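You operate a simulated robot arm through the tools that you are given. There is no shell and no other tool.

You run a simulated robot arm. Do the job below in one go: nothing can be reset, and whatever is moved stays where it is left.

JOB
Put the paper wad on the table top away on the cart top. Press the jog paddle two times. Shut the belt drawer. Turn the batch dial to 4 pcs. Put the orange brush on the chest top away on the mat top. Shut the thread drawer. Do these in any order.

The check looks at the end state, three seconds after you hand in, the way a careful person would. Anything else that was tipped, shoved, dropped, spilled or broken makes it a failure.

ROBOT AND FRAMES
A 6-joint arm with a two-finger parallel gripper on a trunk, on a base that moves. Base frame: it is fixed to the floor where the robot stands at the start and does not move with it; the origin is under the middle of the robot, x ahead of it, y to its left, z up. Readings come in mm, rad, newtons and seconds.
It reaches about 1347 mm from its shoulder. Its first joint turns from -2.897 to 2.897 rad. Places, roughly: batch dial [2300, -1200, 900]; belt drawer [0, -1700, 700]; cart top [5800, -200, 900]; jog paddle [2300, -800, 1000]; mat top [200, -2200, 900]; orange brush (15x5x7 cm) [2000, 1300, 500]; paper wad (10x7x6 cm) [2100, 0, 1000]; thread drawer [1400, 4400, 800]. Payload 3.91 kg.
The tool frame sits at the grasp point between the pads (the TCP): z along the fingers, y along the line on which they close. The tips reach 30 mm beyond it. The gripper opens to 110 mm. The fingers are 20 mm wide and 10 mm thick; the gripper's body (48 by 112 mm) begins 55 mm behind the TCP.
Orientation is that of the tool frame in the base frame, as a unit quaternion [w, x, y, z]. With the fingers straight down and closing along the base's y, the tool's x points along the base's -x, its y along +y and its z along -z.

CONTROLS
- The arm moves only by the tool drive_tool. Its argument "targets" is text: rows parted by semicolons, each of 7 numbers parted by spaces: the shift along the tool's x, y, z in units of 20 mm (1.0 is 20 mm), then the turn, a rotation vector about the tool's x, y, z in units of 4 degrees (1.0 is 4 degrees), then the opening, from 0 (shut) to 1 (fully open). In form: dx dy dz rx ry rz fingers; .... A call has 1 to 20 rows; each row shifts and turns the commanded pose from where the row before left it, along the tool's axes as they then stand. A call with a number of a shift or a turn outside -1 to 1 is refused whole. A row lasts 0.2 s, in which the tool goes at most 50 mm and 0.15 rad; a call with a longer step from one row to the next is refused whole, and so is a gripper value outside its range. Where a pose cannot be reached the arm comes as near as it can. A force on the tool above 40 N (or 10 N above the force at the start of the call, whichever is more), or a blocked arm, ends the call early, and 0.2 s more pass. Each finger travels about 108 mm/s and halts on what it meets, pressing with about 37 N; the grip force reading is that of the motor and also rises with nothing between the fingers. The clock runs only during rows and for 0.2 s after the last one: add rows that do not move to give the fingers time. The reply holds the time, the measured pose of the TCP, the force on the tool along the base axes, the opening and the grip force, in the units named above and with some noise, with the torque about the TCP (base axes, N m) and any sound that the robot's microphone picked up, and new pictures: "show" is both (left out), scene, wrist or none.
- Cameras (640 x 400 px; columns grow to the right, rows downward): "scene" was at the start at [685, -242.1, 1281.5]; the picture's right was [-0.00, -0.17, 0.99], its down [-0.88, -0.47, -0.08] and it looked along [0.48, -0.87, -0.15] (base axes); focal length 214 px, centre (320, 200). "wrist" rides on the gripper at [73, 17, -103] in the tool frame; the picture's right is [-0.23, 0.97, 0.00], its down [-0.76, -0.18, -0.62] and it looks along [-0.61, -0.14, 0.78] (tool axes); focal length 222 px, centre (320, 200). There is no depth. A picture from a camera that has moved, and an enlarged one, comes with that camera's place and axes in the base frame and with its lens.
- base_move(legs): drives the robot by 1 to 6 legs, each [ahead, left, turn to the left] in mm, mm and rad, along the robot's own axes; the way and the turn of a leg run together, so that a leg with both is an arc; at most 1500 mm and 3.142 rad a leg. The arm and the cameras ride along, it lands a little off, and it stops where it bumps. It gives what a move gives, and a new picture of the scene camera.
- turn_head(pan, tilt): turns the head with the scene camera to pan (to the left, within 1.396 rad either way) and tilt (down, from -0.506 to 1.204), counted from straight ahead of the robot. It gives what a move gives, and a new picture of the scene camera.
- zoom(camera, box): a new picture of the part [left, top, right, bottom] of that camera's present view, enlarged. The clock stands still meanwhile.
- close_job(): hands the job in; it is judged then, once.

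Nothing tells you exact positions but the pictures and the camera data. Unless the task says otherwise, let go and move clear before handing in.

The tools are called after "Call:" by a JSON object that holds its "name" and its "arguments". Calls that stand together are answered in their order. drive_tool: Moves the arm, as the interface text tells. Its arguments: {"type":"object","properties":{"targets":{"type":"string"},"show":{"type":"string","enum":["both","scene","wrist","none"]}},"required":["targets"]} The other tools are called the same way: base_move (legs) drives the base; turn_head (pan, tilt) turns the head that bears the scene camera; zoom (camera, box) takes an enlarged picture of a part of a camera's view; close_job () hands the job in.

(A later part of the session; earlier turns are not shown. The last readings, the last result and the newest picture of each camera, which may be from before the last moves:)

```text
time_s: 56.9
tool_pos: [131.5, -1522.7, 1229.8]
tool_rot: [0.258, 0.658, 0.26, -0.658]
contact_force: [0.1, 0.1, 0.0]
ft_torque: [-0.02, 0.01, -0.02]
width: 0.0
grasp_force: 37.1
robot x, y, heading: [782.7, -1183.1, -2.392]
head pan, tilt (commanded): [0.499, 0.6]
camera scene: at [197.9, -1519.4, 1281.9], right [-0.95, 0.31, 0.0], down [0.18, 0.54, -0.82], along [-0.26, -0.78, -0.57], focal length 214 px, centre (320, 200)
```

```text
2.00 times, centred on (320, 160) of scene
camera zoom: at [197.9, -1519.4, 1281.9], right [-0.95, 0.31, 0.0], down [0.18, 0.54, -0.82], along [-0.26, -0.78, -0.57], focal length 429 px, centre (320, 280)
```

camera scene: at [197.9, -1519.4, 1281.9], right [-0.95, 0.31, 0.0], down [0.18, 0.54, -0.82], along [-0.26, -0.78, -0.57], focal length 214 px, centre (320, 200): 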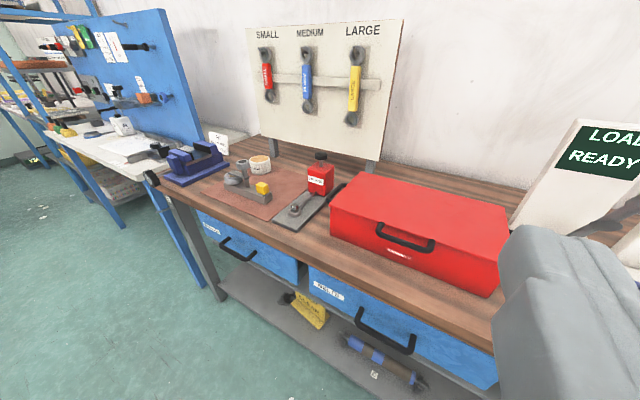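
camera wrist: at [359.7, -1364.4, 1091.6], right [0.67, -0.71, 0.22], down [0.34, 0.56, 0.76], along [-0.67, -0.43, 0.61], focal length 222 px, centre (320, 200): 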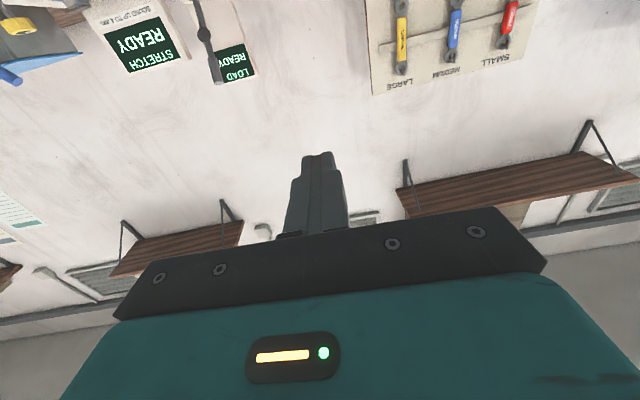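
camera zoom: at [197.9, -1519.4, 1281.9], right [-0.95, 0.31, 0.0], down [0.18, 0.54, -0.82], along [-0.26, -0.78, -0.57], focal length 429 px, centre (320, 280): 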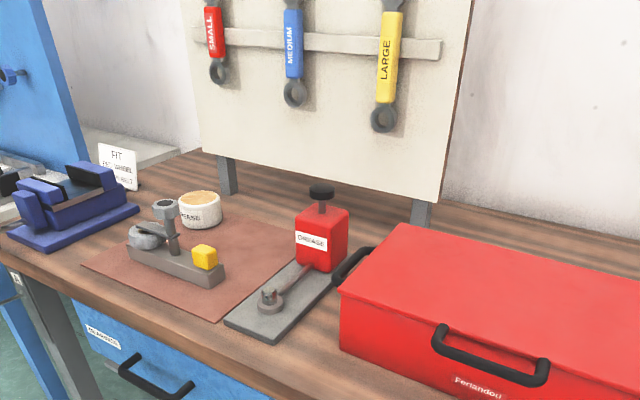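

The mat has a grey puller block with a yellow end and a grease jar on it; free space is at its back right, about [97, -2160]. Next I'll turn round towards the feed table with the paddle, the dial and the wad.

Call:
{"name": "base_move", "arguments": {"legs": [[0, 0, 3.13]]}}

Call:
{"name": "turn_head", "arguments": {"pan": 0, "tilt": 0.3}}

```text
time_s: 64.5
tool_pos: [1446.5, -871.1, 1228.8]
tool_rot: [0.662, -0.25, 0.662, 0.248]
contact_force: [-0.3, -0.1, -0.5]
ft_torque: [0.0, 0.01, 0.02]
width: 0.0
grasp_force: 36.9
robot x, y, heading: [784.2, -1186.4, 0.717]
head pan, tilt (commanded): [0.499, 0.6]
camera scene: at [1379.1, -874.9, 1282.0], right [0.94, -0.35, 0.0], down [-0.2, -0.53, -0.82], along [0.29, 0.77, -0.57], focal length 214 px, centre (320, 200)
```

scene: 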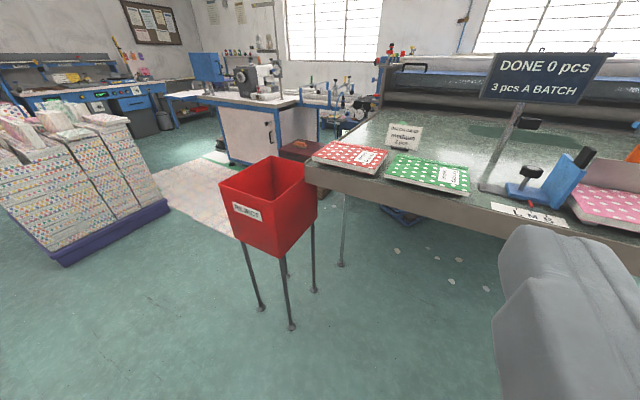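

```text
time_s: 65.5
tool_pos: [1447.2, -871.9, 1229.1]
tool_rot: [0.662, -0.249, 0.663, 0.247]
contact_force: [-0.4, -0.1, -0.1]
ft_torque: [0.0, 0.01, 0.03]
width: 0.2
grasp_force: 36.8
robot x, y, heading: [782.9, -1187.6, 0.713]
head pan, tilt (commanded): [0.0, 0.3]
camera scene: at [1418.8, -896.3, 1309.5], right [0.66, -0.75, 0.0], down [-0.22, -0.2, -0.95], along [0.72, 0.63, -0.3], focal length 214 px, centre (320, 200)
```

scene: 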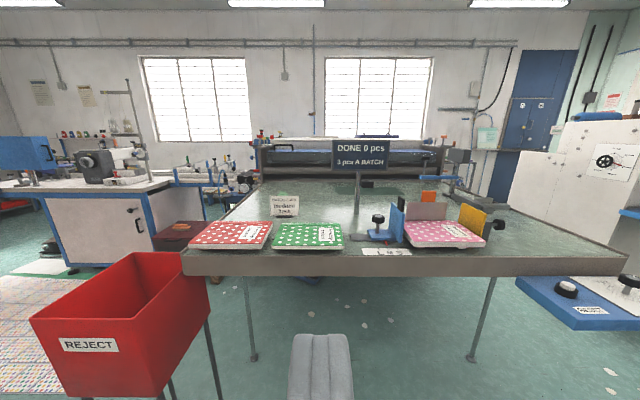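

Now I face the feed table: colored stacks on it, a guide assembly with blue/yellow plates, a label "L M S", and a blue bracket with a black knob at the right. I'll enlarge these to identify the paddle and dial.

Call:
{"name": "zoom", "arguments": {"camera": "scene", "box": [340, 170, 520, 282]}}

Call:
{"name": "zoom", "arguments": {"camera": "scene", "box": [500, 230, 640, 342]}}

Call:
{"name": "zoom", "arguments": {"camera": "scene", "box": [180, 130, 360, 260]}}

Call:
{"name": "zoom", "arguments": {"camera": "scene", "box": [360, 100, 540, 212]}}

```text
3.56 times, centred on (430, 226) of scene
camera zoom: at [1418.8, -896.3, 1309.5], right [0.66, -0.75, 0.0], down [-0.22, -0.2, -0.95], along [0.72, 0.63, -0.3], focal length 763 px, centre (-71, 108)
```

zoom: 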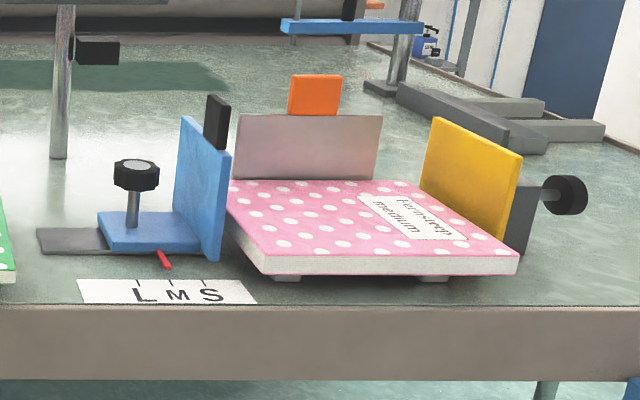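

```text
3.57 times, centred on (570, 286) of scene
camera zoom: at [1418.8, -896.3, 1309.5], right [0.66, -0.75, 0.0], down [-0.22, -0.2, -0.95], along [0.72, 0.63, -0.3], focal length 766 px, centre (-573, -107)
```

zoom: 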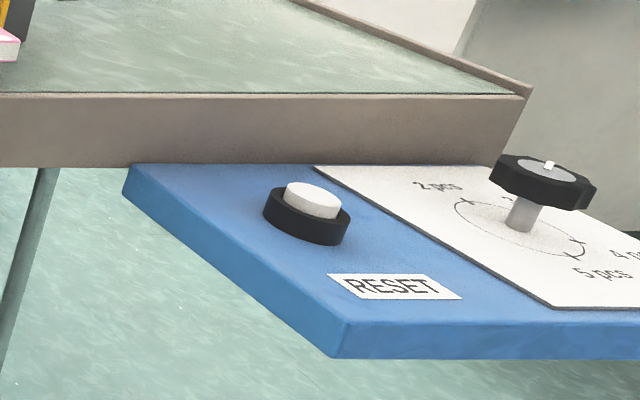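

```text
3.08 times, centred on (270, 195) of scene
camera zoom: at [1418.8, -896.3, 1309.5], right [0.66, -0.75, 0.0], down [-0.22, -0.2, -0.95], along [0.72, 0.63, -0.3], focal length 660 px, centre (474, 215)
```

zoom: 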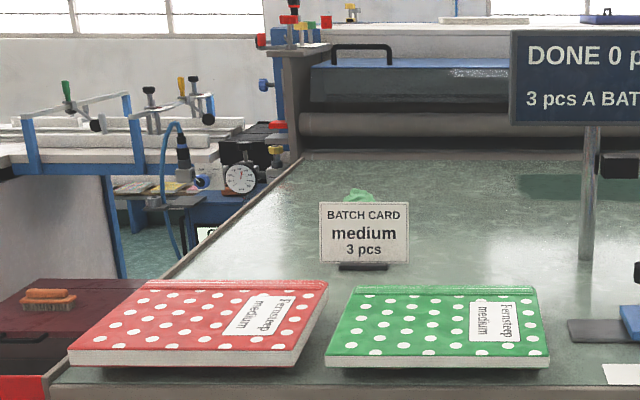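

```text
3.56 times, centred on (450, 156) of scene
camera zoom: at [1418.8, -896.3, 1309.5], right [0.66, -0.75, 0.0], down [-0.22, -0.2, -0.95], along [0.72, 0.63, -0.3], focal length 763 px, centre (-142, 356)
```

zoom: 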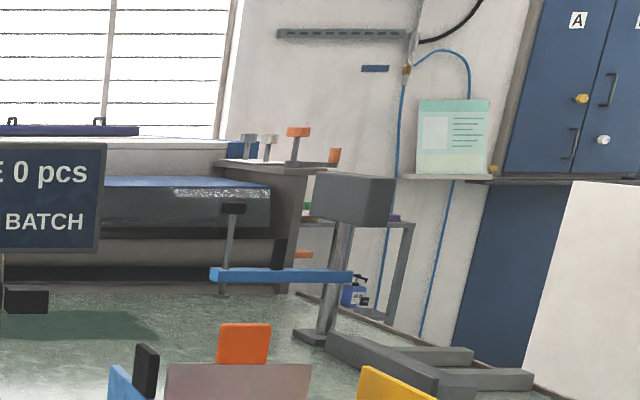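

I take the yellow plate with the black knob (near [2282, -838, 1022]) to be the jog paddle, and the black knob on the blue bracket (near [2355, -1212, 918]) to be the batch dial. I'll drive to stand in front of the right half of the table.

Call:
{"name": "base_move", "arguments": {"legs": [[530, -883, 0]]}}

Call:
{"name": "turn_head", "arguments": {"pan": -0.4, "tilt": 0.7}}

```text
time_s: 70.8
tool_pos: [2424.4, -1153.3, 1228.0]
tool_rot: [0.659, -0.256, 0.66, 0.254]
contact_force: [-0.7, 0.1, -0.8]
ft_torque: [0.0, 0.0, 0.0]
width: 0.0
grasp_force: 37.2
robot x, y, heading: [1766.6, -1483.0, 0.738]
head pan, tilt (commanded): [0.0, 0.3]
camera scene: at [2397.4, -1179.4, 1309.5], right [0.67, -0.74, 0.0], down [-0.22, -0.2, -0.95], along [0.71, 0.64, -0.3], focal length 214 px, centre (320, 200)
```

scene: 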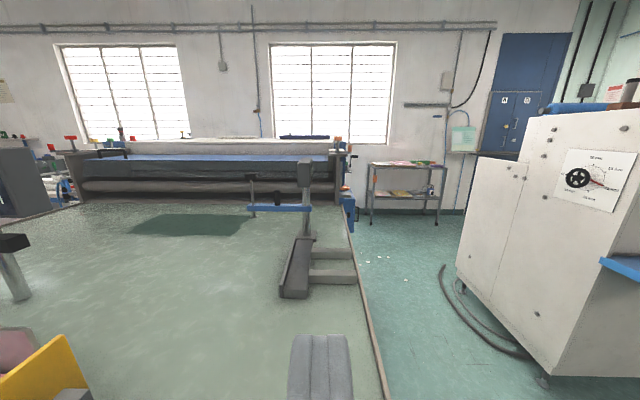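

```text
time_s: 71.6
tool_pos: [2424.6, -1153.5, 1228.7]
tool_rot: [0.659, -0.257, 0.66, 0.254]
contact_force: [-0.4, 0.1, 1.1]
ft_torque: [0.0, 0.0, -0.02]
width: 0.0
grasp_force: 37.0
robot x, y, heading: [1768.5, -1482.0, 0.738]
head pan, tilt (commanded): [-0.4, 0.7]
camera scene: at [2408.5, -1214.1, 1273.6], right [0.33, -0.94, 0.0], down [-0.61, -0.22, -0.76], along [0.72, 0.25, -0.64], focal length 214 px, centre (320, 200)
```

scene: 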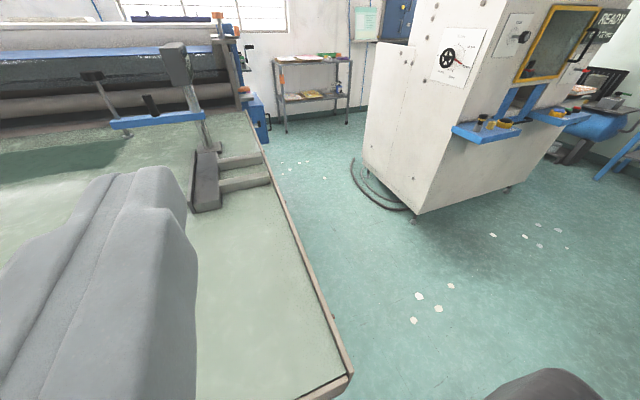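

The dial is now below and slightly behind the TCP; the white press is to the right and the cart stands beyond the gap. I'll pull back 91 mm and turn the tool to point straight down over the dial.

Call:
{"name": "drive_tool", "arguments": {"targets": "0 0 -0.91 0 0 0 0; 0 0 -0.91 0 0 0 0; 0 0 -0.91 0 0 0 0; 0 0 -0.91 0 0 0 0; 0 0 -0.91 0 0 0 0; 0 0 0 0 1 0 0; 0 0 0 0 1 0 0; 0 0 0 0 1 0 0; 0 0 0 0 1 0 0; 0 0 0 0 1 0 0; 0 0 0 0 1 0 0; 0 0 0 0 1 0 0; 0 0 0 0 1 0 0; 0 0 0 0 1 0 0; 0 0 0 0 1 0 0; 0 0 0 0 1 0 0; 0 0 0 0 1 0 0; 0 0 0 0 1 0 0; 0 0 0 0 1 0 0; 0 0 0 0 1 0 0", "show": "none"}}

Call:
{"name": "drive_tool", "arguments": {"targets": "0 0 0 0 1 0 1; 0 0 0 0 1 0 1; 0 0 0 0 1 0 1; 0 0 0 0 1 0 1; 0 0 0 0 1 0 1; 0 0 0 0 1 0 1; 0 0 0 0 1 0 1; 0 0 0 0 0.5 0 1; 0 0 0 0 0 0 1", "show": "none"}}

Call:
{"name": "turn_head", "arguments": {"pan": 0, "tilt": 0.3}}

```text
time_s: 75.8
tool_pos: [2356.4, -1215.2, 1230.0]
tool_rot: [0.24, -0.349, 0.901, 0.091]
contact_force: [-0.1, 0.9, 1.1]
ft_torque: [0.0, -0.05, 0.03]
width: 0.0
grasp_force: 37.0
robot x, y, heading: [1768.9, -1483.0, 0.735]
head pan, tilt (commanded): [-0.4, 0.7]
```

```text
time_s: 77.8
tool_pos: [2357.7, -1215.9, 1230.1]
tool_rot: [-0.002, -0.361, 0.933, -0.002]
contact_force: [-0.3, 0.2, 0.4]
ft_torque: [0.0, 0.01, 0.0]
width: 110.1
grasp_force: 0.0
robot x, y, heading: [1766.6, -1479.2, 0.739]
head pan, tilt (commanded): [-0.4, 0.7]
```

```text
time_s: 78.7
tool_pos: [2357.9, -1215.7, 1228.8]
tool_rot: [0.0, -0.36, 0.933, -0.001]
contact_force: [-0.3, 0.0, 0.0]
ft_torque: [0.03, -0.02, 0.02]
width: 109.7
grasp_force: 0.1
robot x, y, heading: [1767.0, -1479.0, 0.737]
head pan, tilt (commanded): [0.0, 0.3]
camera scene: at [2418.1, -1161.3, 1264.2], right [0.67, -0.74, 0.0], down [-0.71, -0.64, 0.3], along [-0.22, -0.2, -0.95], focal length 214 px, centre (320, 200)
```

scene: 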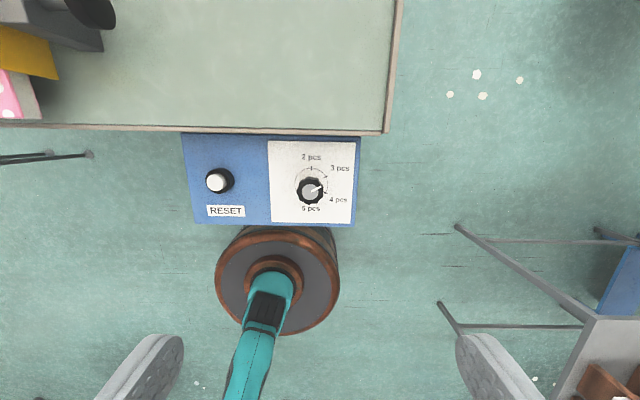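

The dial is visible from above with 2/3/4/5 pcs marks. I'll enlarge it.

Call:
{"name": "zoom", "arguments": {"camera": "scene", "box": [260, 135, 370, 225]}}

Call:
{"name": "zoom", "arguments": {"camera": "wrist", "box": [0, 0, 640, 400]}}

```text
4.44 times, centred on (315, 180) of scene
camera zoom: at [2418.1, -1161.3, 1264.2], right [0.67, -0.74, 0.0], down [-0.71, -0.64, 0.3], along [-0.22, -0.2, -0.95], focal length 953 px, centre (342, 289)
```

zoom: 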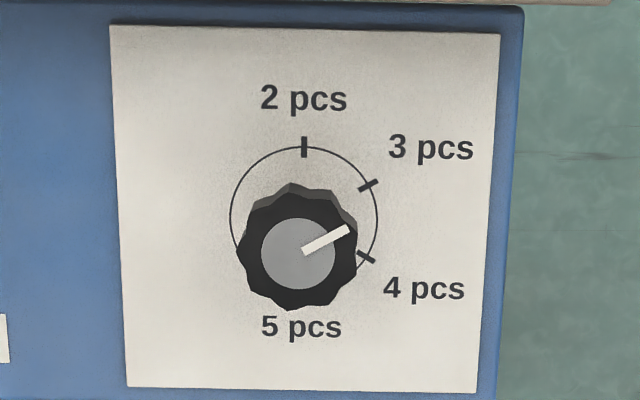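

```text
1.00 times, centred on (320, 200) of wrist (not enlarged: the box is as wide or as high as the picture)
camera zoom: at [2293.0, -1250.1, 1332.8], right [-0.49, 0.87, 0.0], down [0.68, 0.38, 0.62], along [0.54, 0.3, -0.78], focal length 222 px, centre (320, 200)
```

zoom: 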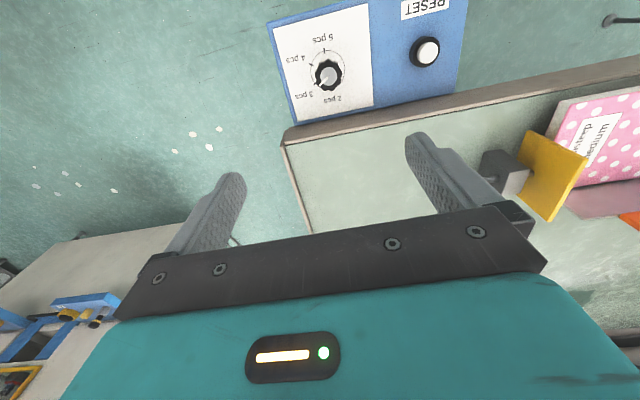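

The pointer sits at 3 pcs; 4 pcs is 60° clockwise from above. I'll enlarge the wrist view to triangulate the knob height.

Call:
{"name": "zoom", "arguments": {"camera": "wrist", "box": [270, 20, 400, 101]}}

```text
4.92 times, centred on (335, 60) of wrist
camera zoom: at [2293.0, -1250.1, 1332.8], right [-0.49, 0.87, 0.0], down [0.68, 0.38, 0.62], along [0.54, 0.3, -0.78], focal length 1094 px, centre (246, 887)
```

zoom: 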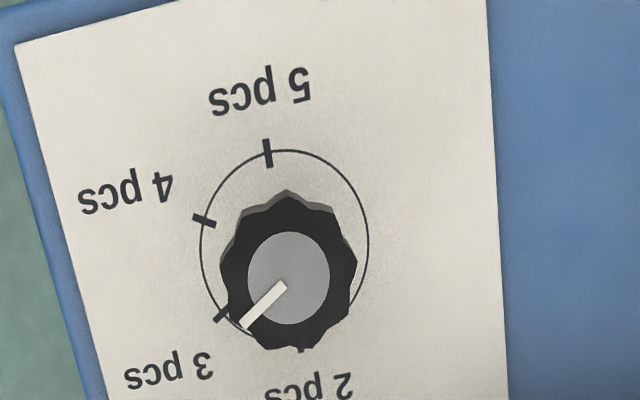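

I place the knob top centre at [2343, -1208, 941], about 42 mm across, plate at z ≈ 879. I'll centre over it with a part-open gripper and come down to just above.

Call:
{"name": "drive_tool", "arguments": {"targets": "0.3 0.785 0 0 0 0 0.65; 0 0 1 0 0 0 0.65; 0 0 1 0 0 0 0.65; 0 0 1 0 0 0 0.65; 0 0 1 0 0 0 0.65; 0 0 1 0 0 0 0.65; 0 0 1 0 0 0 0.65; 0 0 1 0 0 0 0.65; 0 0 1 0 0 0 0.65; 0 0 1 0 0 0 0.65; 0 0 1 0 0 0 0.65; 0 0 0.45 0 0 0 0.65; 0 0 0 0 0 0 0.65", "show": "none"}}

Call:
{"name": "turn_head", "arguments": {"pan": 0, "tilt": 0.8}}

Call:
{"name": "zoom", "arguments": {"camera": "wrist", "box": [160, 0, 480, 200]}}

```text
time_s: 81.5
tool_pos: [2342.1, -1208.3, 1018.0]
tool_rot: [-0.001, -0.361, 0.933, -0.002]
contact_force: [-0.4, 0.1, 0.0]
ft_torque: [-0.03, -0.04, 0.0]
width: 71.2
grasp_force: 0.1
robot x, y, heading: [1770.5, -1482.5, 0.735]
head pan, tilt (commanded): [0.0, 0.3]
```

```text
time_s: 82.4
tool_pos: [2343.6, -1208.8, 1018.1]
tool_rot: [0.0, -0.36, 0.933, -0.001]
contact_force: [0.1, 0.2, -0.8]
ft_torque: [0.01, -0.01, -0.02]
width: 71.5
grasp_force: 0.1
robot x, y, heading: [1770.0, -1481.2, 0.739]
head pan, tilt (commanded): [0.0, 0.799]
camera scene: at [2370.1, -1184.8, 1066.0], right [0.67, -0.74, 0.0], down [-0.52, -0.47, 0.72], along [-0.53, -0.48, -0.7], focal length 214 px, centre (320, 200)
```

scene: 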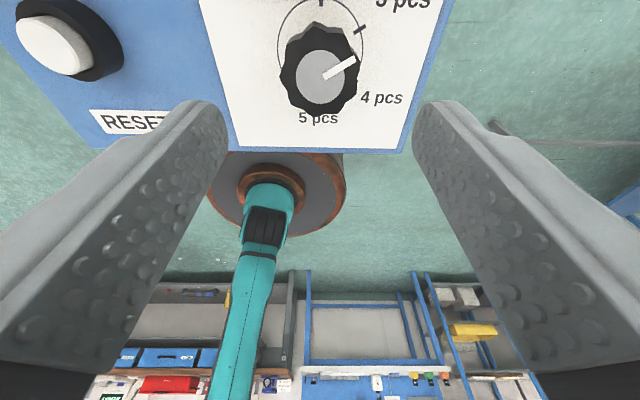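

```text
2.00 times, centred on (320, 100) of wrist
camera zoom: at [2277.8, -1244.0, 1122.0], right [-0.49, 0.87, 0.0], down [0.68, 0.38, 0.62], along [0.54, 0.3, -0.78], focal length 444 px, centre (320, 400)
```

zoom: 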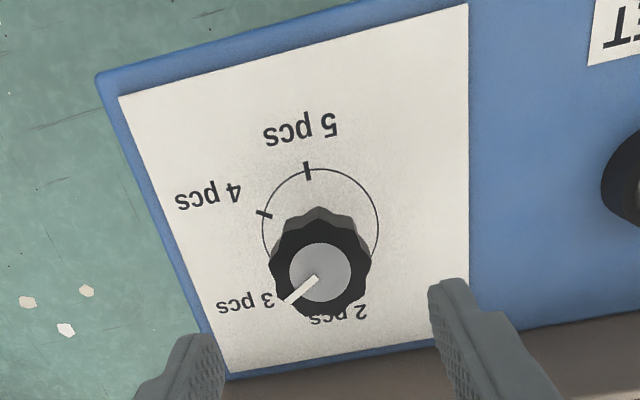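

The knob is centred between the fingers (within about 1 mm). I'll descend to z ≈ 930 and close on it.

Call:
{"name": "drive_tool", "arguments": {"targets": "0 0 1 0 0 0 0.65; 0 0 1 0 0 0 0.65; 0 0 1 0 0 0 0.65; 0 0 0.8 0 0 0 0.65; 0 0 0.6 0 0 0 0.65; 0 0 0 0 0 0 0.65", "show": "scene"}}

Call:
{"name": "drive_tool", "arguments": {"targets": "0 0 0 0 0 0 0.3; 0 0 0 0 0 0 0.3; 0 0 0 0 0 0 0.3", "show": "both"}}

```text
time_s: 83.8
tool_pos: [2342.6, -1209.9, 931.8]
tool_rot: [0.0, -0.361, 0.932, -0.001]
contact_force: [-0.4, 0.1, 0.0]
ft_torque: [0.0, -0.02, 0.0]
width: 71.5
grasp_force: 0.1
robot x, y, heading: [1767.6, -1485.8, 0.74]
head pan, tilt (commanded): [0.0, 0.799]
camera scene: at [2370.2, -1185.0, 979.6], right [0.67, -0.74, 0.0], down [-0.52, -0.47, 0.72], along [-0.53, -0.48, -0.7], focal length 214 px, centre (320, 200)
```

scene: 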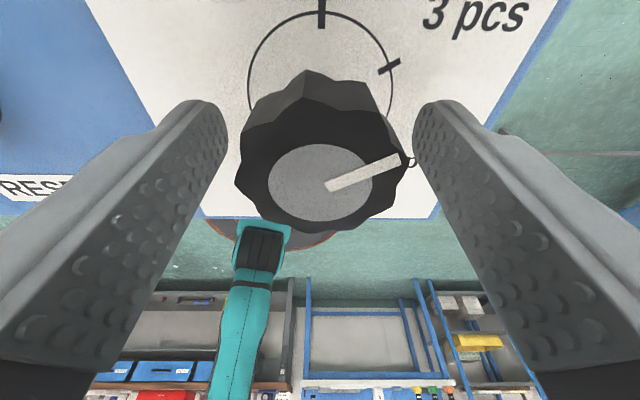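

```text
time_s: 84.6
tool_pos: [2342.1, -1208.9, 931.4]
tool_rot: [-0.001, -0.361, 0.932, -0.001]
contact_force: [-0.1, -1.5, -1.9]
ft_torque: [0.57, -0.1, 0.02]
width: 44.5
grasp_force: 45.2
robot x, y, heading: [1768.5, -1483.4, 0.742]
head pan, tilt (commanded): [0.0, 0.799]
camera scene: at [2370.3, -1185.0, 979.6], right [0.67, -0.74, 0.0], down [-0.52, -0.47, 0.72], along [-0.53, -0.48, -0.7], focal length 214 px, centre (320, 200)
camera wrist: at [2278.0, -1244.2, 1035.6], right [-0.49, 0.87, 0.0], down [0.68, 0.38, 0.62], along [0.54, 0.3, -0.78], focal length 222 px, centre (320, 200)
```

scene: 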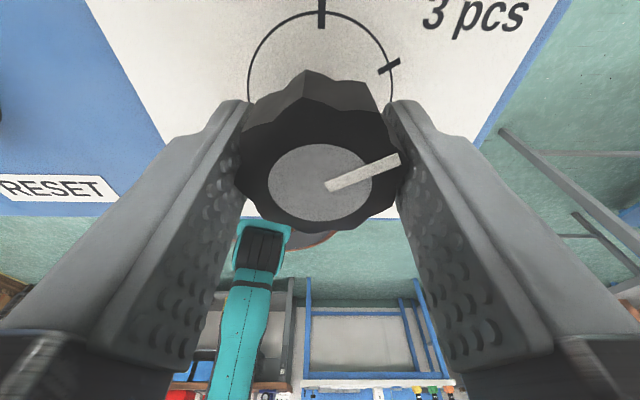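
wrist: 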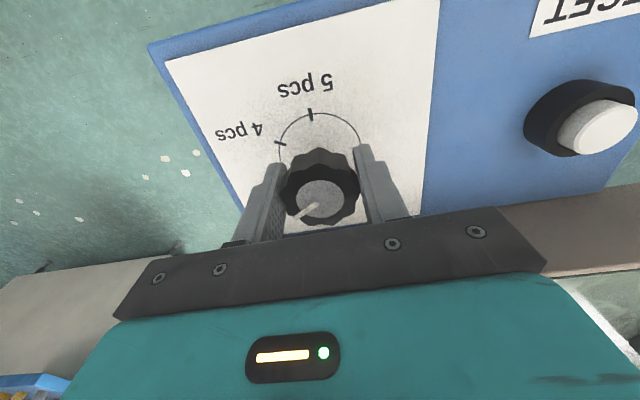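

The knob is gripped (44 mm, 45 N). I'll turn it 60° clockwise from above.

Call:
{"name": "drive_tool", "arguments": {"targets": "0 0 0 0 0 1 0.3; 0 0 0 0 0 1 0.3; 0 0 0 0 0 1 0.3; 0 0 0 0 0 1 0.3; 0 0 0 0 0 1 0.3; 0 0 0 0 0 1 0.3; 0 0 0 0 0 1 0.3; 0 0 0 0 0 1 0.3; 0 0 0 0 0 1 0.3; 0 0 0 0 0 1 0.3; 0 0 0 0 0 1 0.3; 0 0 0 0 0 1 0.3; 0 0 0 0 0 1 0.3; 0 0 0 0 0 1 0.3; 0 0 0 0 0 1 0.3; 0 0 0 0 0 0 0.3", "show": "both"}}

```text
time_s: 88.0
tool_pos: [2343.0, -1209.0, 930.8]
tool_rot: [0.0, 0.155, 0.988, 0.0]
contact_force: [-11.1, -5.3, -7.7]
ft_torque: [0.54, 0.02, -0.06]
width: 44.5
grasp_force: 44.8
robot x, y, heading: [1767.3, -1481.3, 0.734]
head pan, tilt (commanded): [0.0, 0.799]
camera scene: at [2378.2, -1221.4, 979.8], right [-0.31, -0.95, 0.0], down [-0.66, 0.21, 0.72], along [-0.68, 0.22, -0.7], focal length 214 px, centre (320, 200)
camera wrist: at [2279.0, -1169.0, 1035.3], right [0.51, 0.86, 0.0], down [0.67, -0.4, 0.62], along [0.54, -0.32, -0.78], focal length 222 px, centre (320, 200)
```

scene: 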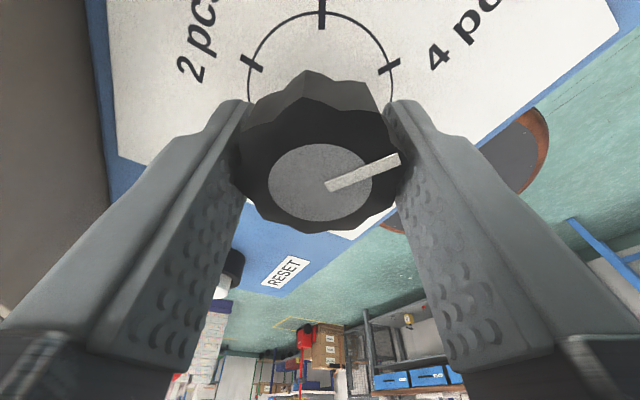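
wrist: 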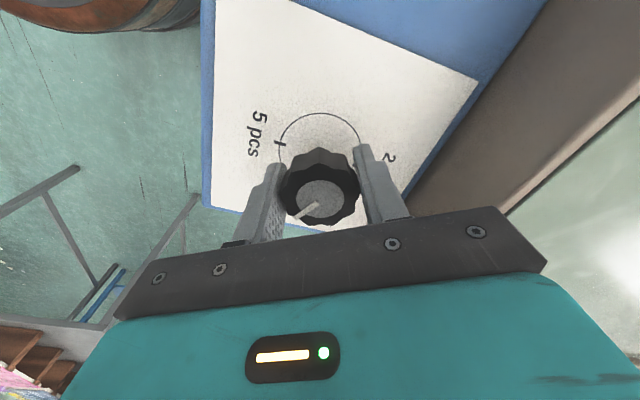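

The knob followed and the pointer now faces 4 pcs. I'll open partly and rise to check.

Call:
{"name": "drive_tool", "arguments": {"targets": "0 0 0 0 0 0 0.6; 0 0 0 0 0 0 0.6; 0 0 0 0 0 0 0.6; 0 0 -0.5 0 0 0 0.6; 0 0 -1 0 0 0 0.6; 0 0 -1 0 0 0 0.6; 0 0 -1 0 0 0 0.6; 0 0 -1 0 0 0 0.6; 0 0 -1 0 0 0 0.6; 0 0 -1 0 0 0 0.6; 0 0 -1 0 0 0 0.6; 0 0 -1 0 0 0 0.6; 0 0 0 0 0 0 0.6", "show": "scene"}}

Call:
{"name": "zoom", "arguments": {"camera": "wrist", "box": [160, 0, 480, 200]}}

```text
time_s: 90.8
tool_pos: [2342.7, -1207.7, 1100.8]
tool_rot: [0.0, 0.154, 0.988, -0.002]
contact_force: [-0.9, 0.0, 0.3]
ft_torque: [-0.02, 0.0, -0.02]
width: 66.0
grasp_force: 0.1
robot x, y, heading: [1767.2, -1484.1, 0.738]
head pan, tilt (commanded): [0.0, 0.799]
camera scene: at [2378.1, -1220.3, 1148.7], right [-0.3, -0.95, 0.0], down [-0.66, 0.21, 0.72], along [-0.68, 0.22, -0.7], focal length 214 px, centre (320, 200)
```

scene: 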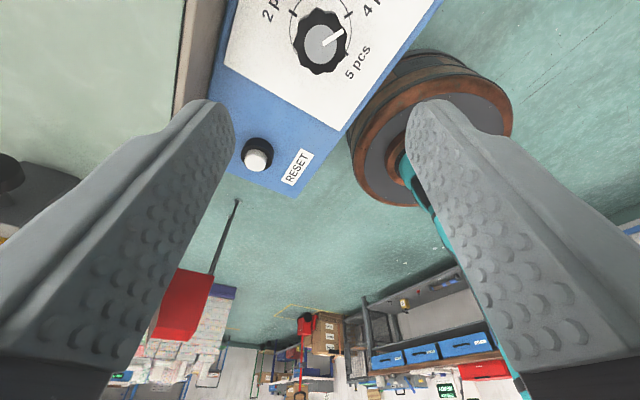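

```text
2.00 times, centred on (320, 100) of wrist
camera zoom: at [2278.9, -1168.1, 1204.3], right [0.51, 0.86, 0.0], down [0.67, -0.4, 0.62], along [0.54, -0.32, -0.78], focal length 444 px, centre (320, 400)
```

zoom: 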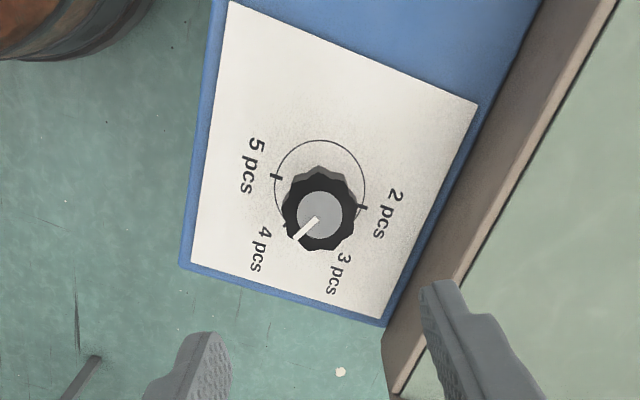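

The pointer looks set at 4 pcs. I'll turn the wrist back and check the dial and the sign, then look at the paddle.

Call:
{"name": "drive_tool", "arguments": {"targets": "0 0 -1 0 0 -1 0.6; 0 0 -1 0 0 -1 0.6; 0 0 -1 0 0 -1 0.6; 0 0 -1 0 0 -1 0.6; 0 0 -1 0 0 -1 0.6; 0 0 0 0 0 -1 0.6; 0 0 0 0 0 -1 0.6; 0 0 0 0 0 -1 0.6; 0 0 0 0 0 -1 0.6; 0 0 0 0 0 -1 0.6; 0 0 0 0 0 -1 0.6; 0 0 0 0 0 -1 0.6; 0 0 0 0 0 -1 0.6; 0 0 0 0 0 -1 0.6; 0 0 0 0 0 -1 0.6; 0 0 0 0 0 0 0.6", "show": "none"}}

Call:
{"name": "turn_head", "arguments": {"pan": 0, "tilt": 0.3}}

Call:
{"name": "zoom", "arguments": {"camera": "scene", "box": [260, 135, 370, 225]}}

Call:
{"name": "turn_head", "arguments": {"pan": 0.7, "tilt": 0.0}}

```text
time_s: 94.2
tool_pos: [2343.2, -1208.3, 1201.8]
tool_rot: [-0.001, -0.361, 0.933, -0.002]
contact_force: [0.0, 0.6, 0.9]
ft_torque: [0.02, 0.02, 0.0]
width: 66.0
grasp_force: 0.0
robot x, y, heading: [1771.0, -1480.5, 0.737]
head pan, tilt (commanded): [0.0, 0.799]
```

```text
time_s: 95.2
tool_pos: [2343.6, -1207.5, 1201.9]
tool_rot: [-0.001, -0.36, 0.933, -0.002]
contact_force: [-0.2, -0.5, 0.6]
ft_torque: [-0.01, 0.03, 0.01]
width: 65.8
grasp_force: 0.0
robot x, y, heading: [1768.3, -1481.2, 0.736]
head pan, tilt (commanded): [0.0, 0.3]
camera scene: at [2403.5, -1153.4, 1236.6], right [0.67, -0.74, 0.0], down [-0.71, -0.64, 0.3], along [-0.22, -0.2, -0.95], focal length 214 px, centre (320, 200)
```

scene: 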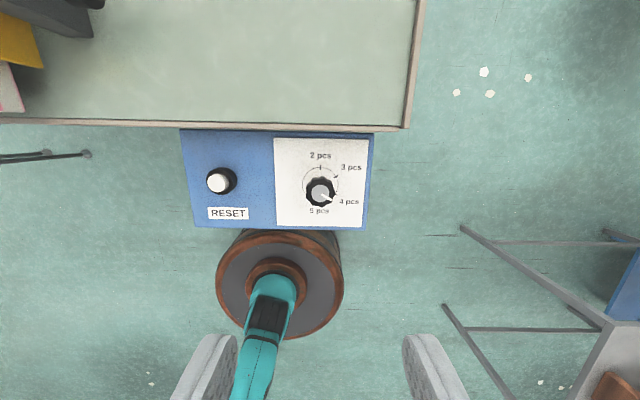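

```text
4.44 times, centred on (315, 180) of scene
camera zoom: at [2403.5, -1153.4, 1236.6], right [0.67, -0.74, 0.0], down [-0.71, -0.64, 0.3], along [-0.22, -0.2, -0.95], focal length 953 px, centre (342, 289)
```

zoom: 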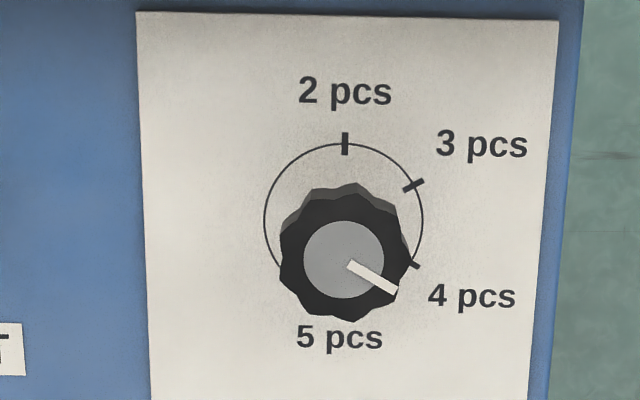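

```text
time_s: 96.2
tool_pos: [2343.4, -1207.6, 1200.9]
tool_rot: [0.0, -0.361, 0.933, -0.001]
contact_force: [0.4, 0.3, 0.5]
ft_torque: [0.01, -0.01, 0.0]
width: 66.1
grasp_force: 0.0
robot x, y, heading: [1769.6, -1478.0, 0.738]
head pan, tilt (commanded): [0.7, 0.0]
camera scene: at [2385.0, -1091.8, 1260.9], right [0.52, -0.57, -0.64], down [-0.74, -0.67, 0.0], along [-0.43, 0.47, -0.77], focal length 214 px, centre (320, 200)
```

scene: 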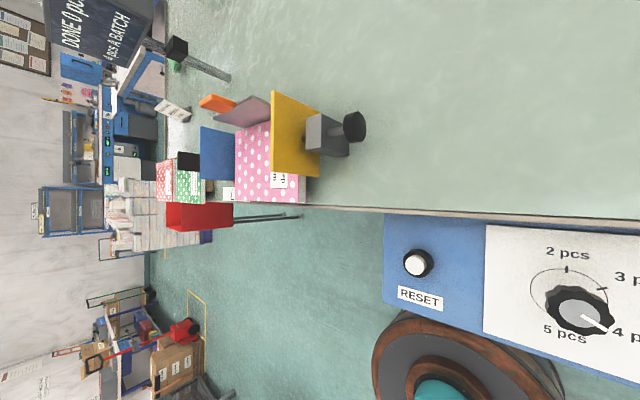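

The sign reads "4 pcs A BATCH", so the dial is done. Now I'll look closely at the jog paddle.

Call:
{"name": "zoom", "arguments": {"camera": "scene", "box": [180, 70, 380, 220]}}

Call:
{"name": "turn_head", "arguments": {"pan": 0.3, "tilt": -0.4}}

Call:
{"name": "zoom", "arguments": {"camera": "scene", "box": [0, 100, 240, 350]}}

```text
2.67 times, centred on (280, 145) of scene
camera zoom: at [2385.0, -1091.8, 1260.9], right [0.52, -0.57, -0.64], down [-0.74, -0.67, 0.0], along [-0.43, 0.47, -0.77], focal length 572 px, centre (427, 347)
```

zoom: 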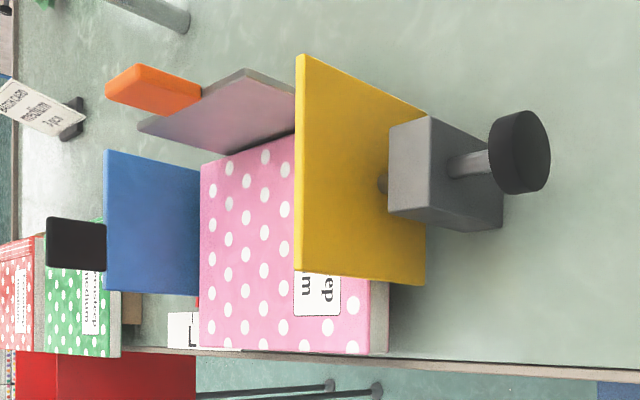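

```text
time_s: 97.1
tool_pos: [2344.4, -1206.5, 1201.7]
tool_rot: [0.0, -0.361, 0.933, -0.001]
contact_force: [-0.5, 0.1, -0.5]
ft_torque: [-0.03, 0.0, 0.02]
width: 65.8
grasp_force: 0.1
robot x, y, heading: [1770.7, -1480.8, 0.741]
head pan, tilt (commanded): [0.3, -0.4]
camera scene: at [2433.8, -1096.3, 1259.9], right [0.64, -0.71, -0.29], down [-0.76, -0.54, -0.37], along [0.1, 0.46, -0.88], focal length 214 px, centre (320, 200)
```

scene: 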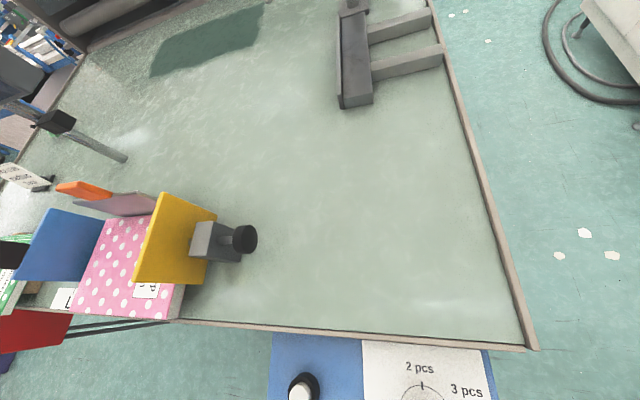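

```text
1.60 times, centred on (120, 225) of scene
camera zoom: at [2433.8, -1096.3, 1259.9], right [0.64, -0.71, -0.29], down [-0.76, -0.54, -0.37], along [0.1, 0.46, -0.88], focal length 343 px, centre (640, 160)
```

zoom: 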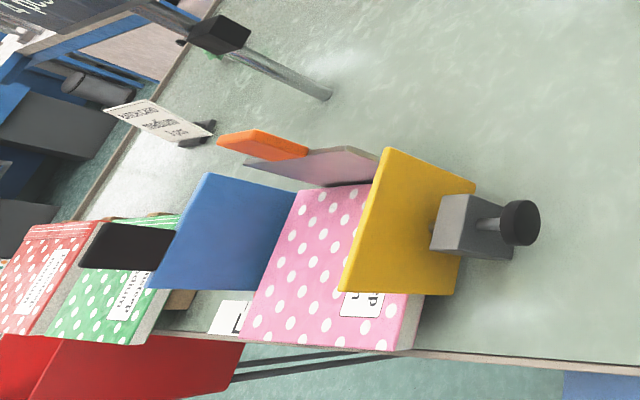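

The paddle is a yellow plate on a rod through a grey block, with a black push knob at the right end, face near [2357, -920, 1013]; pressing means pushing that knob left along the rod. I'll bring the closed fingers, pointing down, to the right of the knob.

Call:
{"name": "drive_tool", "arguments": {"targets": "-1 0.79 0 0 0 0 0; -1 0.79 0 0 0 0 0; -1 0.79 0 0 0 0 0; -1 0.79 0 0 0 0 0; -1 0.79 0 0 0 0 0; -1 0.79 0 0 0 0 0; -1 0.79 0 0 0 0 0; -1 0.79 0 0 0 0 0; -1 0.79 0 0 0 0 0; -1 0.79 0 0 0 0 0; 0 0 1 0 0 0 0; 0 0 1 0 0 0 0; 0 0 1 0 0 0 0; 0 0 1 0 0 0 0; 0 0 0 0 0 0 0", "show": "wrist"}}

Call:
{"name": "turn_head", "arguments": {"pan": 0, "tilt": 0.5}}

```text
time_s: 100.3
tool_pos: [2385.6, -957.3, 1121.1]
tool_rot: [0.0, -0.36, 0.933, -0.002]
contact_force: [0.5, 0.3, -0.2]
ft_torque: [-0.01, 0.0, -0.01]
width: 0.2
grasp_force: 36.8
robot x, y, heading: [1769.9, -1482.6, 0.738]
head pan, tilt (commanded): [0.3, -0.4]
camera wrist: at [2320.2, -991.2, 1224.9], right [-0.49, 0.87, 0.0], down [0.68, 0.38, 0.62], along [0.54, 0.3, -0.78], focal length 222 px, centre (320, 200)
```

wrist: 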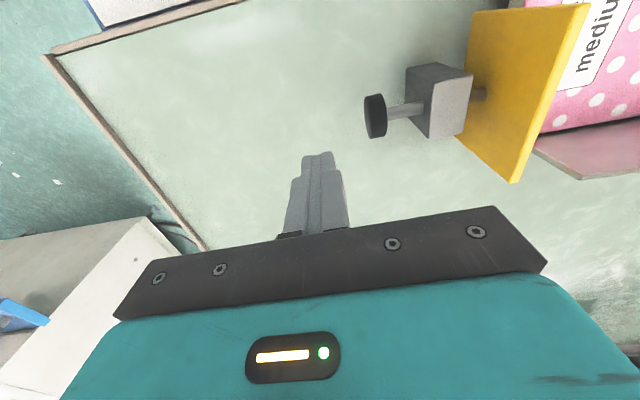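

```text
time_s: 101.5
tool_pos: [2384.6, -957.1, 1121.5]
tool_rot: [0.0, -0.361, 0.933, -0.001]
contact_force: [0.6, -0.7, 0.5]
ft_torque: [-0.01, 0.0, 0.03]
width: 0.0
grasp_force: 37.0
robot x, y, heading: [1765.8, -1484.9, 0.739]
head pan, tilt (commanded): [0.0, 0.499]
camera scene: at [2431.7, -914.5, 1158.7], right [0.67, -0.74, 0.0], down [-0.65, -0.59, 0.48], along [-0.35, -0.32, -0.88], focal length 214 px, centre (320, 200)
```

scene: 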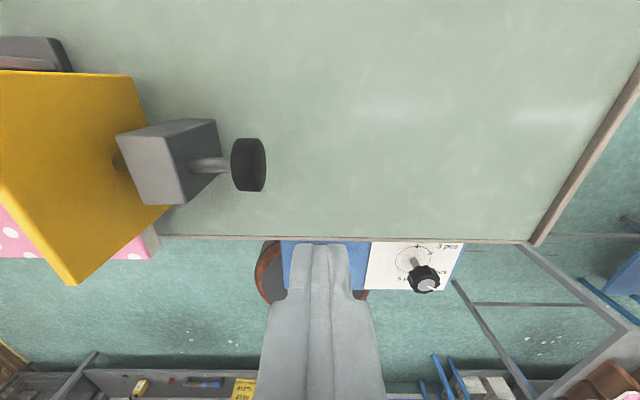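

I'll enlarge both views of the knob to fix its position well.

Call:
{"name": "zoom", "arguments": {"camera": "scene", "box": [100, 90, 300, 215]}}

Call:
{"name": "zoom", "arguments": {"camera": "wrist", "box": [320, 40, 520, 165]}}

```text
3.20 times, centred on (200, 152) of scene
camera zoom: at [2431.7, -914.5, 1158.7], right [0.67, -0.74, 0.0], down [-0.65, -0.59, 0.48], along [-0.35, -0.32, -0.88], focal length 686 px, centre (704, 352)
```

zoom: 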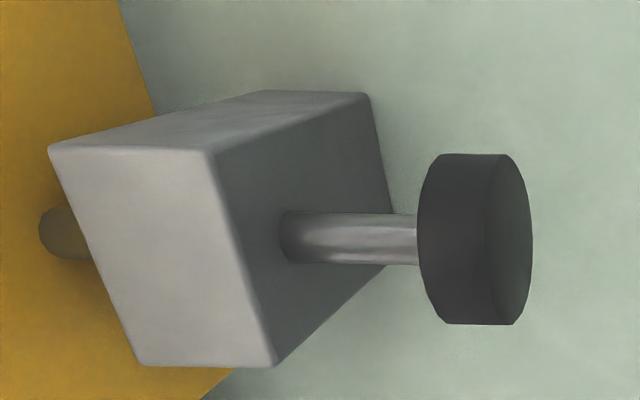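

```text
3.20 times, centred on (420, 102) of wrist
camera zoom: at [2320.2, -991.1, 1225.0], right [-0.49, 0.87, 0.0], down [0.68, 0.38, 0.62], along [0.54, 0.3, -0.78], focal length 711 px, centre (0, 512)
```

zoom: 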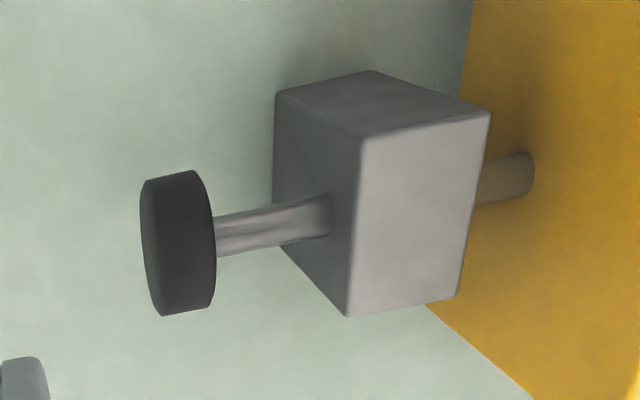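

Knob face centre: about [2359, -917, 1004], 47 mm left of the TCP. I'll align, descend to z ≈ 1004 and approach the face.

Call:
{"name": "drive_tool", "arguments": {"targets": "-0.38 0 1 0 0 0 0; 0 0 1 0 0 0 0; 0 0 1 0 0 0 0; 0 0 1 0 0 0 0; 0 0 1 0 0 0 0; 0 0 0.85 0 0 0 0; 0 0.5 0 0 0 0 0; 0 0.5 0 0 0 0 0; 0 0 0 0 0 0 0", "show": "both"}}

```text
time_s: 103.5
tool_pos: [2376.8, -936.7, 1002.5]
tool_rot: [-0.001, -0.361, 0.933, -0.001]
contact_force: [0.0, -0.8, 0.4]
ft_torque: [-0.03, -0.02, 0.01]
width: 0.0
grasp_force: 36.9
robot x, y, heading: [1766.8, -1481.7, 0.742]
head pan, tilt (commanded): [0.0, 0.499]
camera scene: at [2423.3, -894.9, 1041.2], right [0.67, -0.74, 0.0], down [-0.65, -0.59, 0.48], along [-0.35, -0.32, -0.88], focal length 214 px, centre (320, 200)
camera wrist: at [2311.8, -971.4, 1107.5], right [-0.49, 0.87, 0.0], down [0.68, 0.38, 0.62], along [0.54, 0.3, -0.78], focal length 222 px, centre (320, 200)
```

scene: 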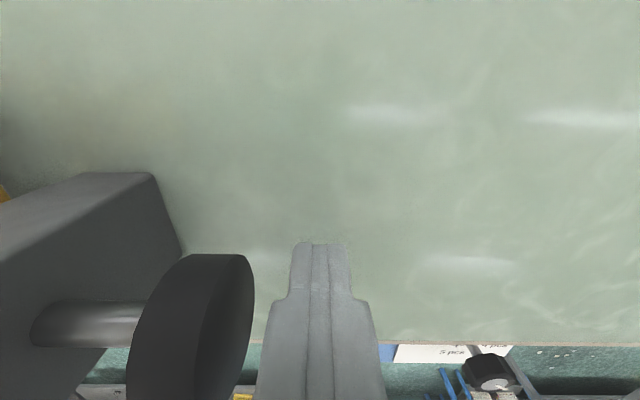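
wrist: 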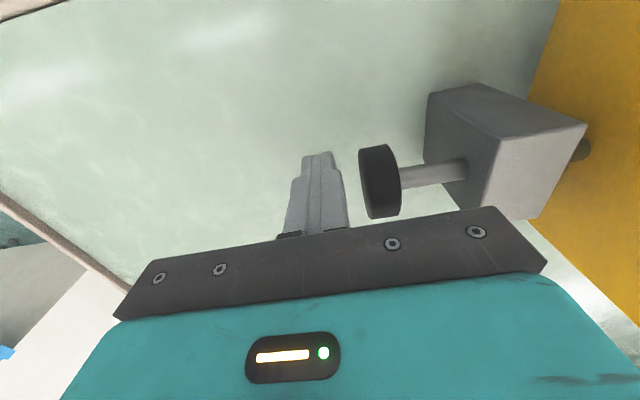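

The finger is level with the knob, gap about 15 mm. I'll push left in 5 mm steps.

Call:
{"name": "drive_tool", "arguments": {"targets": "0 0.25 0 0 0 0 0; 0 0.25 0 0 0 0 0; 0 0.25 0 0 0 0 0; 0 0.25 0 0 0 0 0; 0 0.25 0 0 0 0 0; 0 0.25 0 0 0 0 0", "show": "both"}}

```text
time_s: 104.9
tool_pos: [2358.7, -915.7, 1004.4]
tool_rot: [-0.001, -0.36, 0.933, -0.001]
contact_force: [6.5, -2.5, 0.1]
ft_torque: [0.07, 0.12, -0.11]
width: 0.0
grasp_force: 37.0
robot x, y, heading: [1770.5, -1485.1, 0.74]
head pan, tilt (commanded): [0.0, 0.499]
camera scene: at [2404.1, -873.6, 1041.3], right [0.67, -0.74, 0.0], down [-0.65, -0.59, 0.48], along [-0.35, -0.32, -0.88], focal length 214 px, centre (320, 200)
camera wrist: at [2292.6, -950.1, 1107.5], right [-0.49, 0.87, 0.0], down [0.68, 0.38, 0.62], along [0.54, 0.3, -0.78], focal length 222 px, centre (320, 200)
```

scene: 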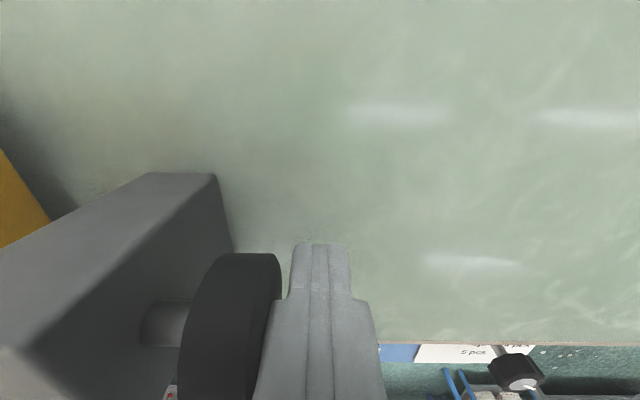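
wrist: 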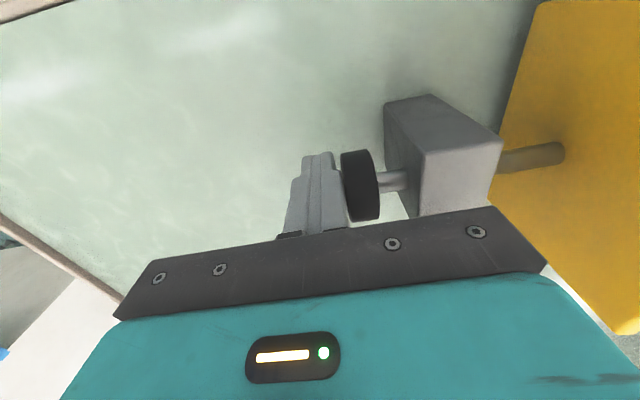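

The knob is sliding in against a spring (about 7 N), no click yet. I'll push on until it bottoms or sounds.

Call:
{"name": "drive_tool", "arguments": {"targets": "0 0.25 0 0 0 0 0; 0 0.25 0 0 0 0 0; 0 0.25 0 0 0 0 0; 0 0.25 0 0 0 0 0", "show": "both"}}

```text
time_s: 105.8
tool_pos: [2351.4, -909.6, 1003.6]
tool_rot: [-0.001, -0.358, 0.934, -0.003]
contact_force: [4.6, -9.3, 0.9]
ft_torque: [0.18, 0.12, -0.1]
width: 0.0
grasp_force: 36.6
robot x, y, heading: [1768.4, -1479.5, 0.731]
head pan, tilt (commanded): [0.0, 0.499]
stopped in row 4: the force on the tool passed its limit at 44 N (the readings are from after the stop); the commanded pose is now the measured one
camera scene: at [2397.5, -866.7, 1041.2], right [0.67, -0.74, 0.01], down [-0.65, -0.58, 0.48], along [-0.36, -0.33, -0.88], focal length 214 px, centre (320, 200)
camera wrist: at [2285.5, -942.3, 1107.7], right [-0.48, 0.88, -0.01], down [0.69, 0.38, 0.62], along [0.55, 0.29, -0.78], focal length 222 px, centre (320, 200)
```

scene: 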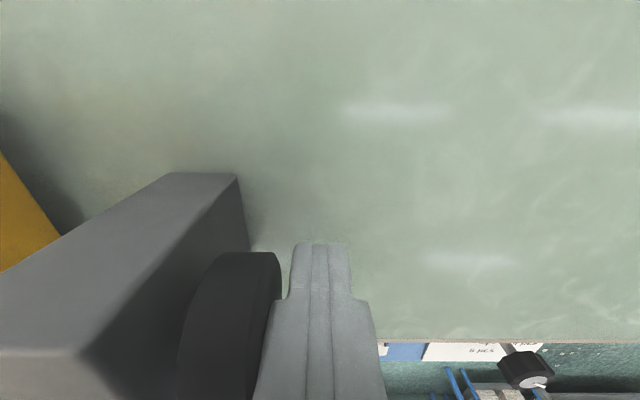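
wrist: 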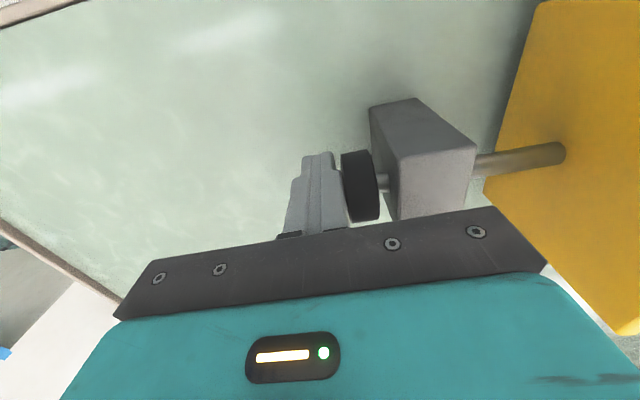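

It bottomed out at 44 N, a full press. I'll back off to let it spring back and check the sign.

Call:
{"name": "drive_tool", "arguments": {"targets": "0 -0.5 0 0 0 0 0; 0 -0.5 0 0 0 0 0; 0 -0.5 0 0 0 0 0; 0 -0.5 0 0 0 0 0; 0 -0.5 0 0 0 0 0; 0 -0.5 0 0 0 0 0; 0 0 0 0 0 0 0; 0 0 0 0 0 0 0", "show": "both"}}

Call:
{"name": "turn_head", "arguments": {"pan": 0.9, "tilt": -0.4}}

```text
time_s: 107.6
tool_pos: [2389.6, -950.7, 1004.8]
tool_rot: [-0.001, -0.358, 0.934, -0.003]
contact_force: [-0.1, -0.2, -0.1]
ft_torque: [0.0, -0.01, -0.02]
width: 0.2
grasp_force: 36.7
robot x, y, heading: [1767.4, -1481.3, 0.735]
head pan, tilt (commanded): [0.0, 0.499]
camera scene: at [2436.1, -909.2, 1042.1], right [0.67, -0.74, 0.0], down [-0.65, -0.58, 0.48], along [-0.36, -0.33, -0.88], focal length 214 px, centre (320, 200)
camera wrist: at [2324.2, -985.0, 1108.5], right [-0.48, 0.88, -0.01], down [0.68, 0.38, 0.62], along [0.55, 0.3, -0.78], focal length 222 px, centre (320, 200)
```

scene: 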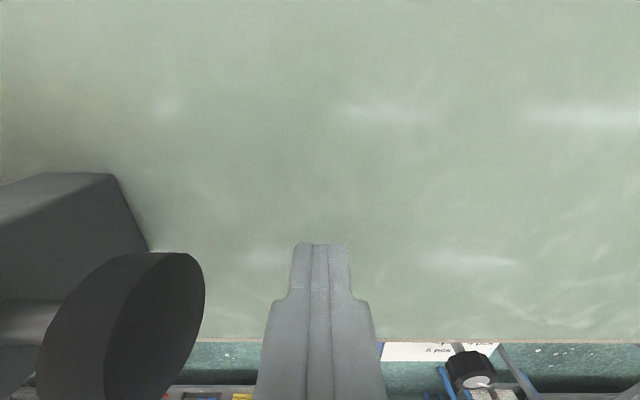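
wrist: 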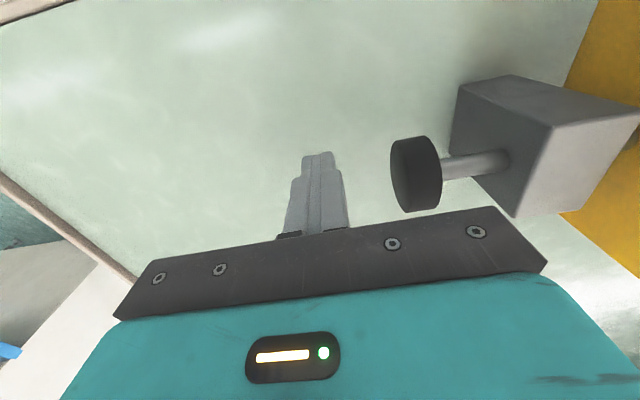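

```text
time_s: 108.8
tool_pos: [2389.7, -951.6, 1004.2]
tool_rot: [-0.001, -0.358, 0.934, -0.003]
contact_force: [-0.1, 0.0, -0.6]
ft_torque: [0.01, -0.02, 0.02]
width: 0.0
grasp_force: 36.6
robot x, y, heading: [1771.0, -1485.6, 0.734]
head pan, tilt (commanded): [0.901, -0.4]
camera scene: at [2456.5, -813.3, 1087.0], right [0.42, -0.47, -0.78], down [-0.89, -0.39, -0.24], along [-0.19, 0.79, -0.58], focal length 214 px, centre (320, 200)
```

scene: 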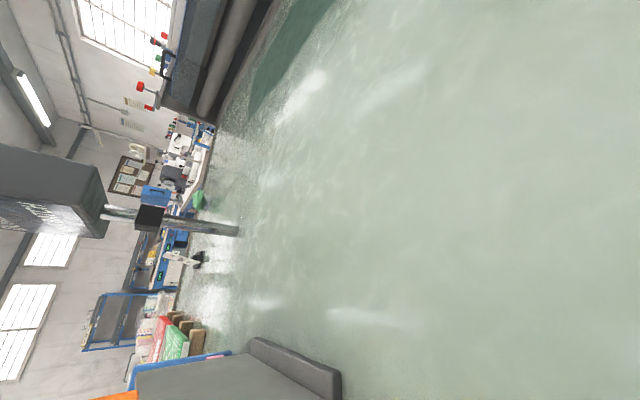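

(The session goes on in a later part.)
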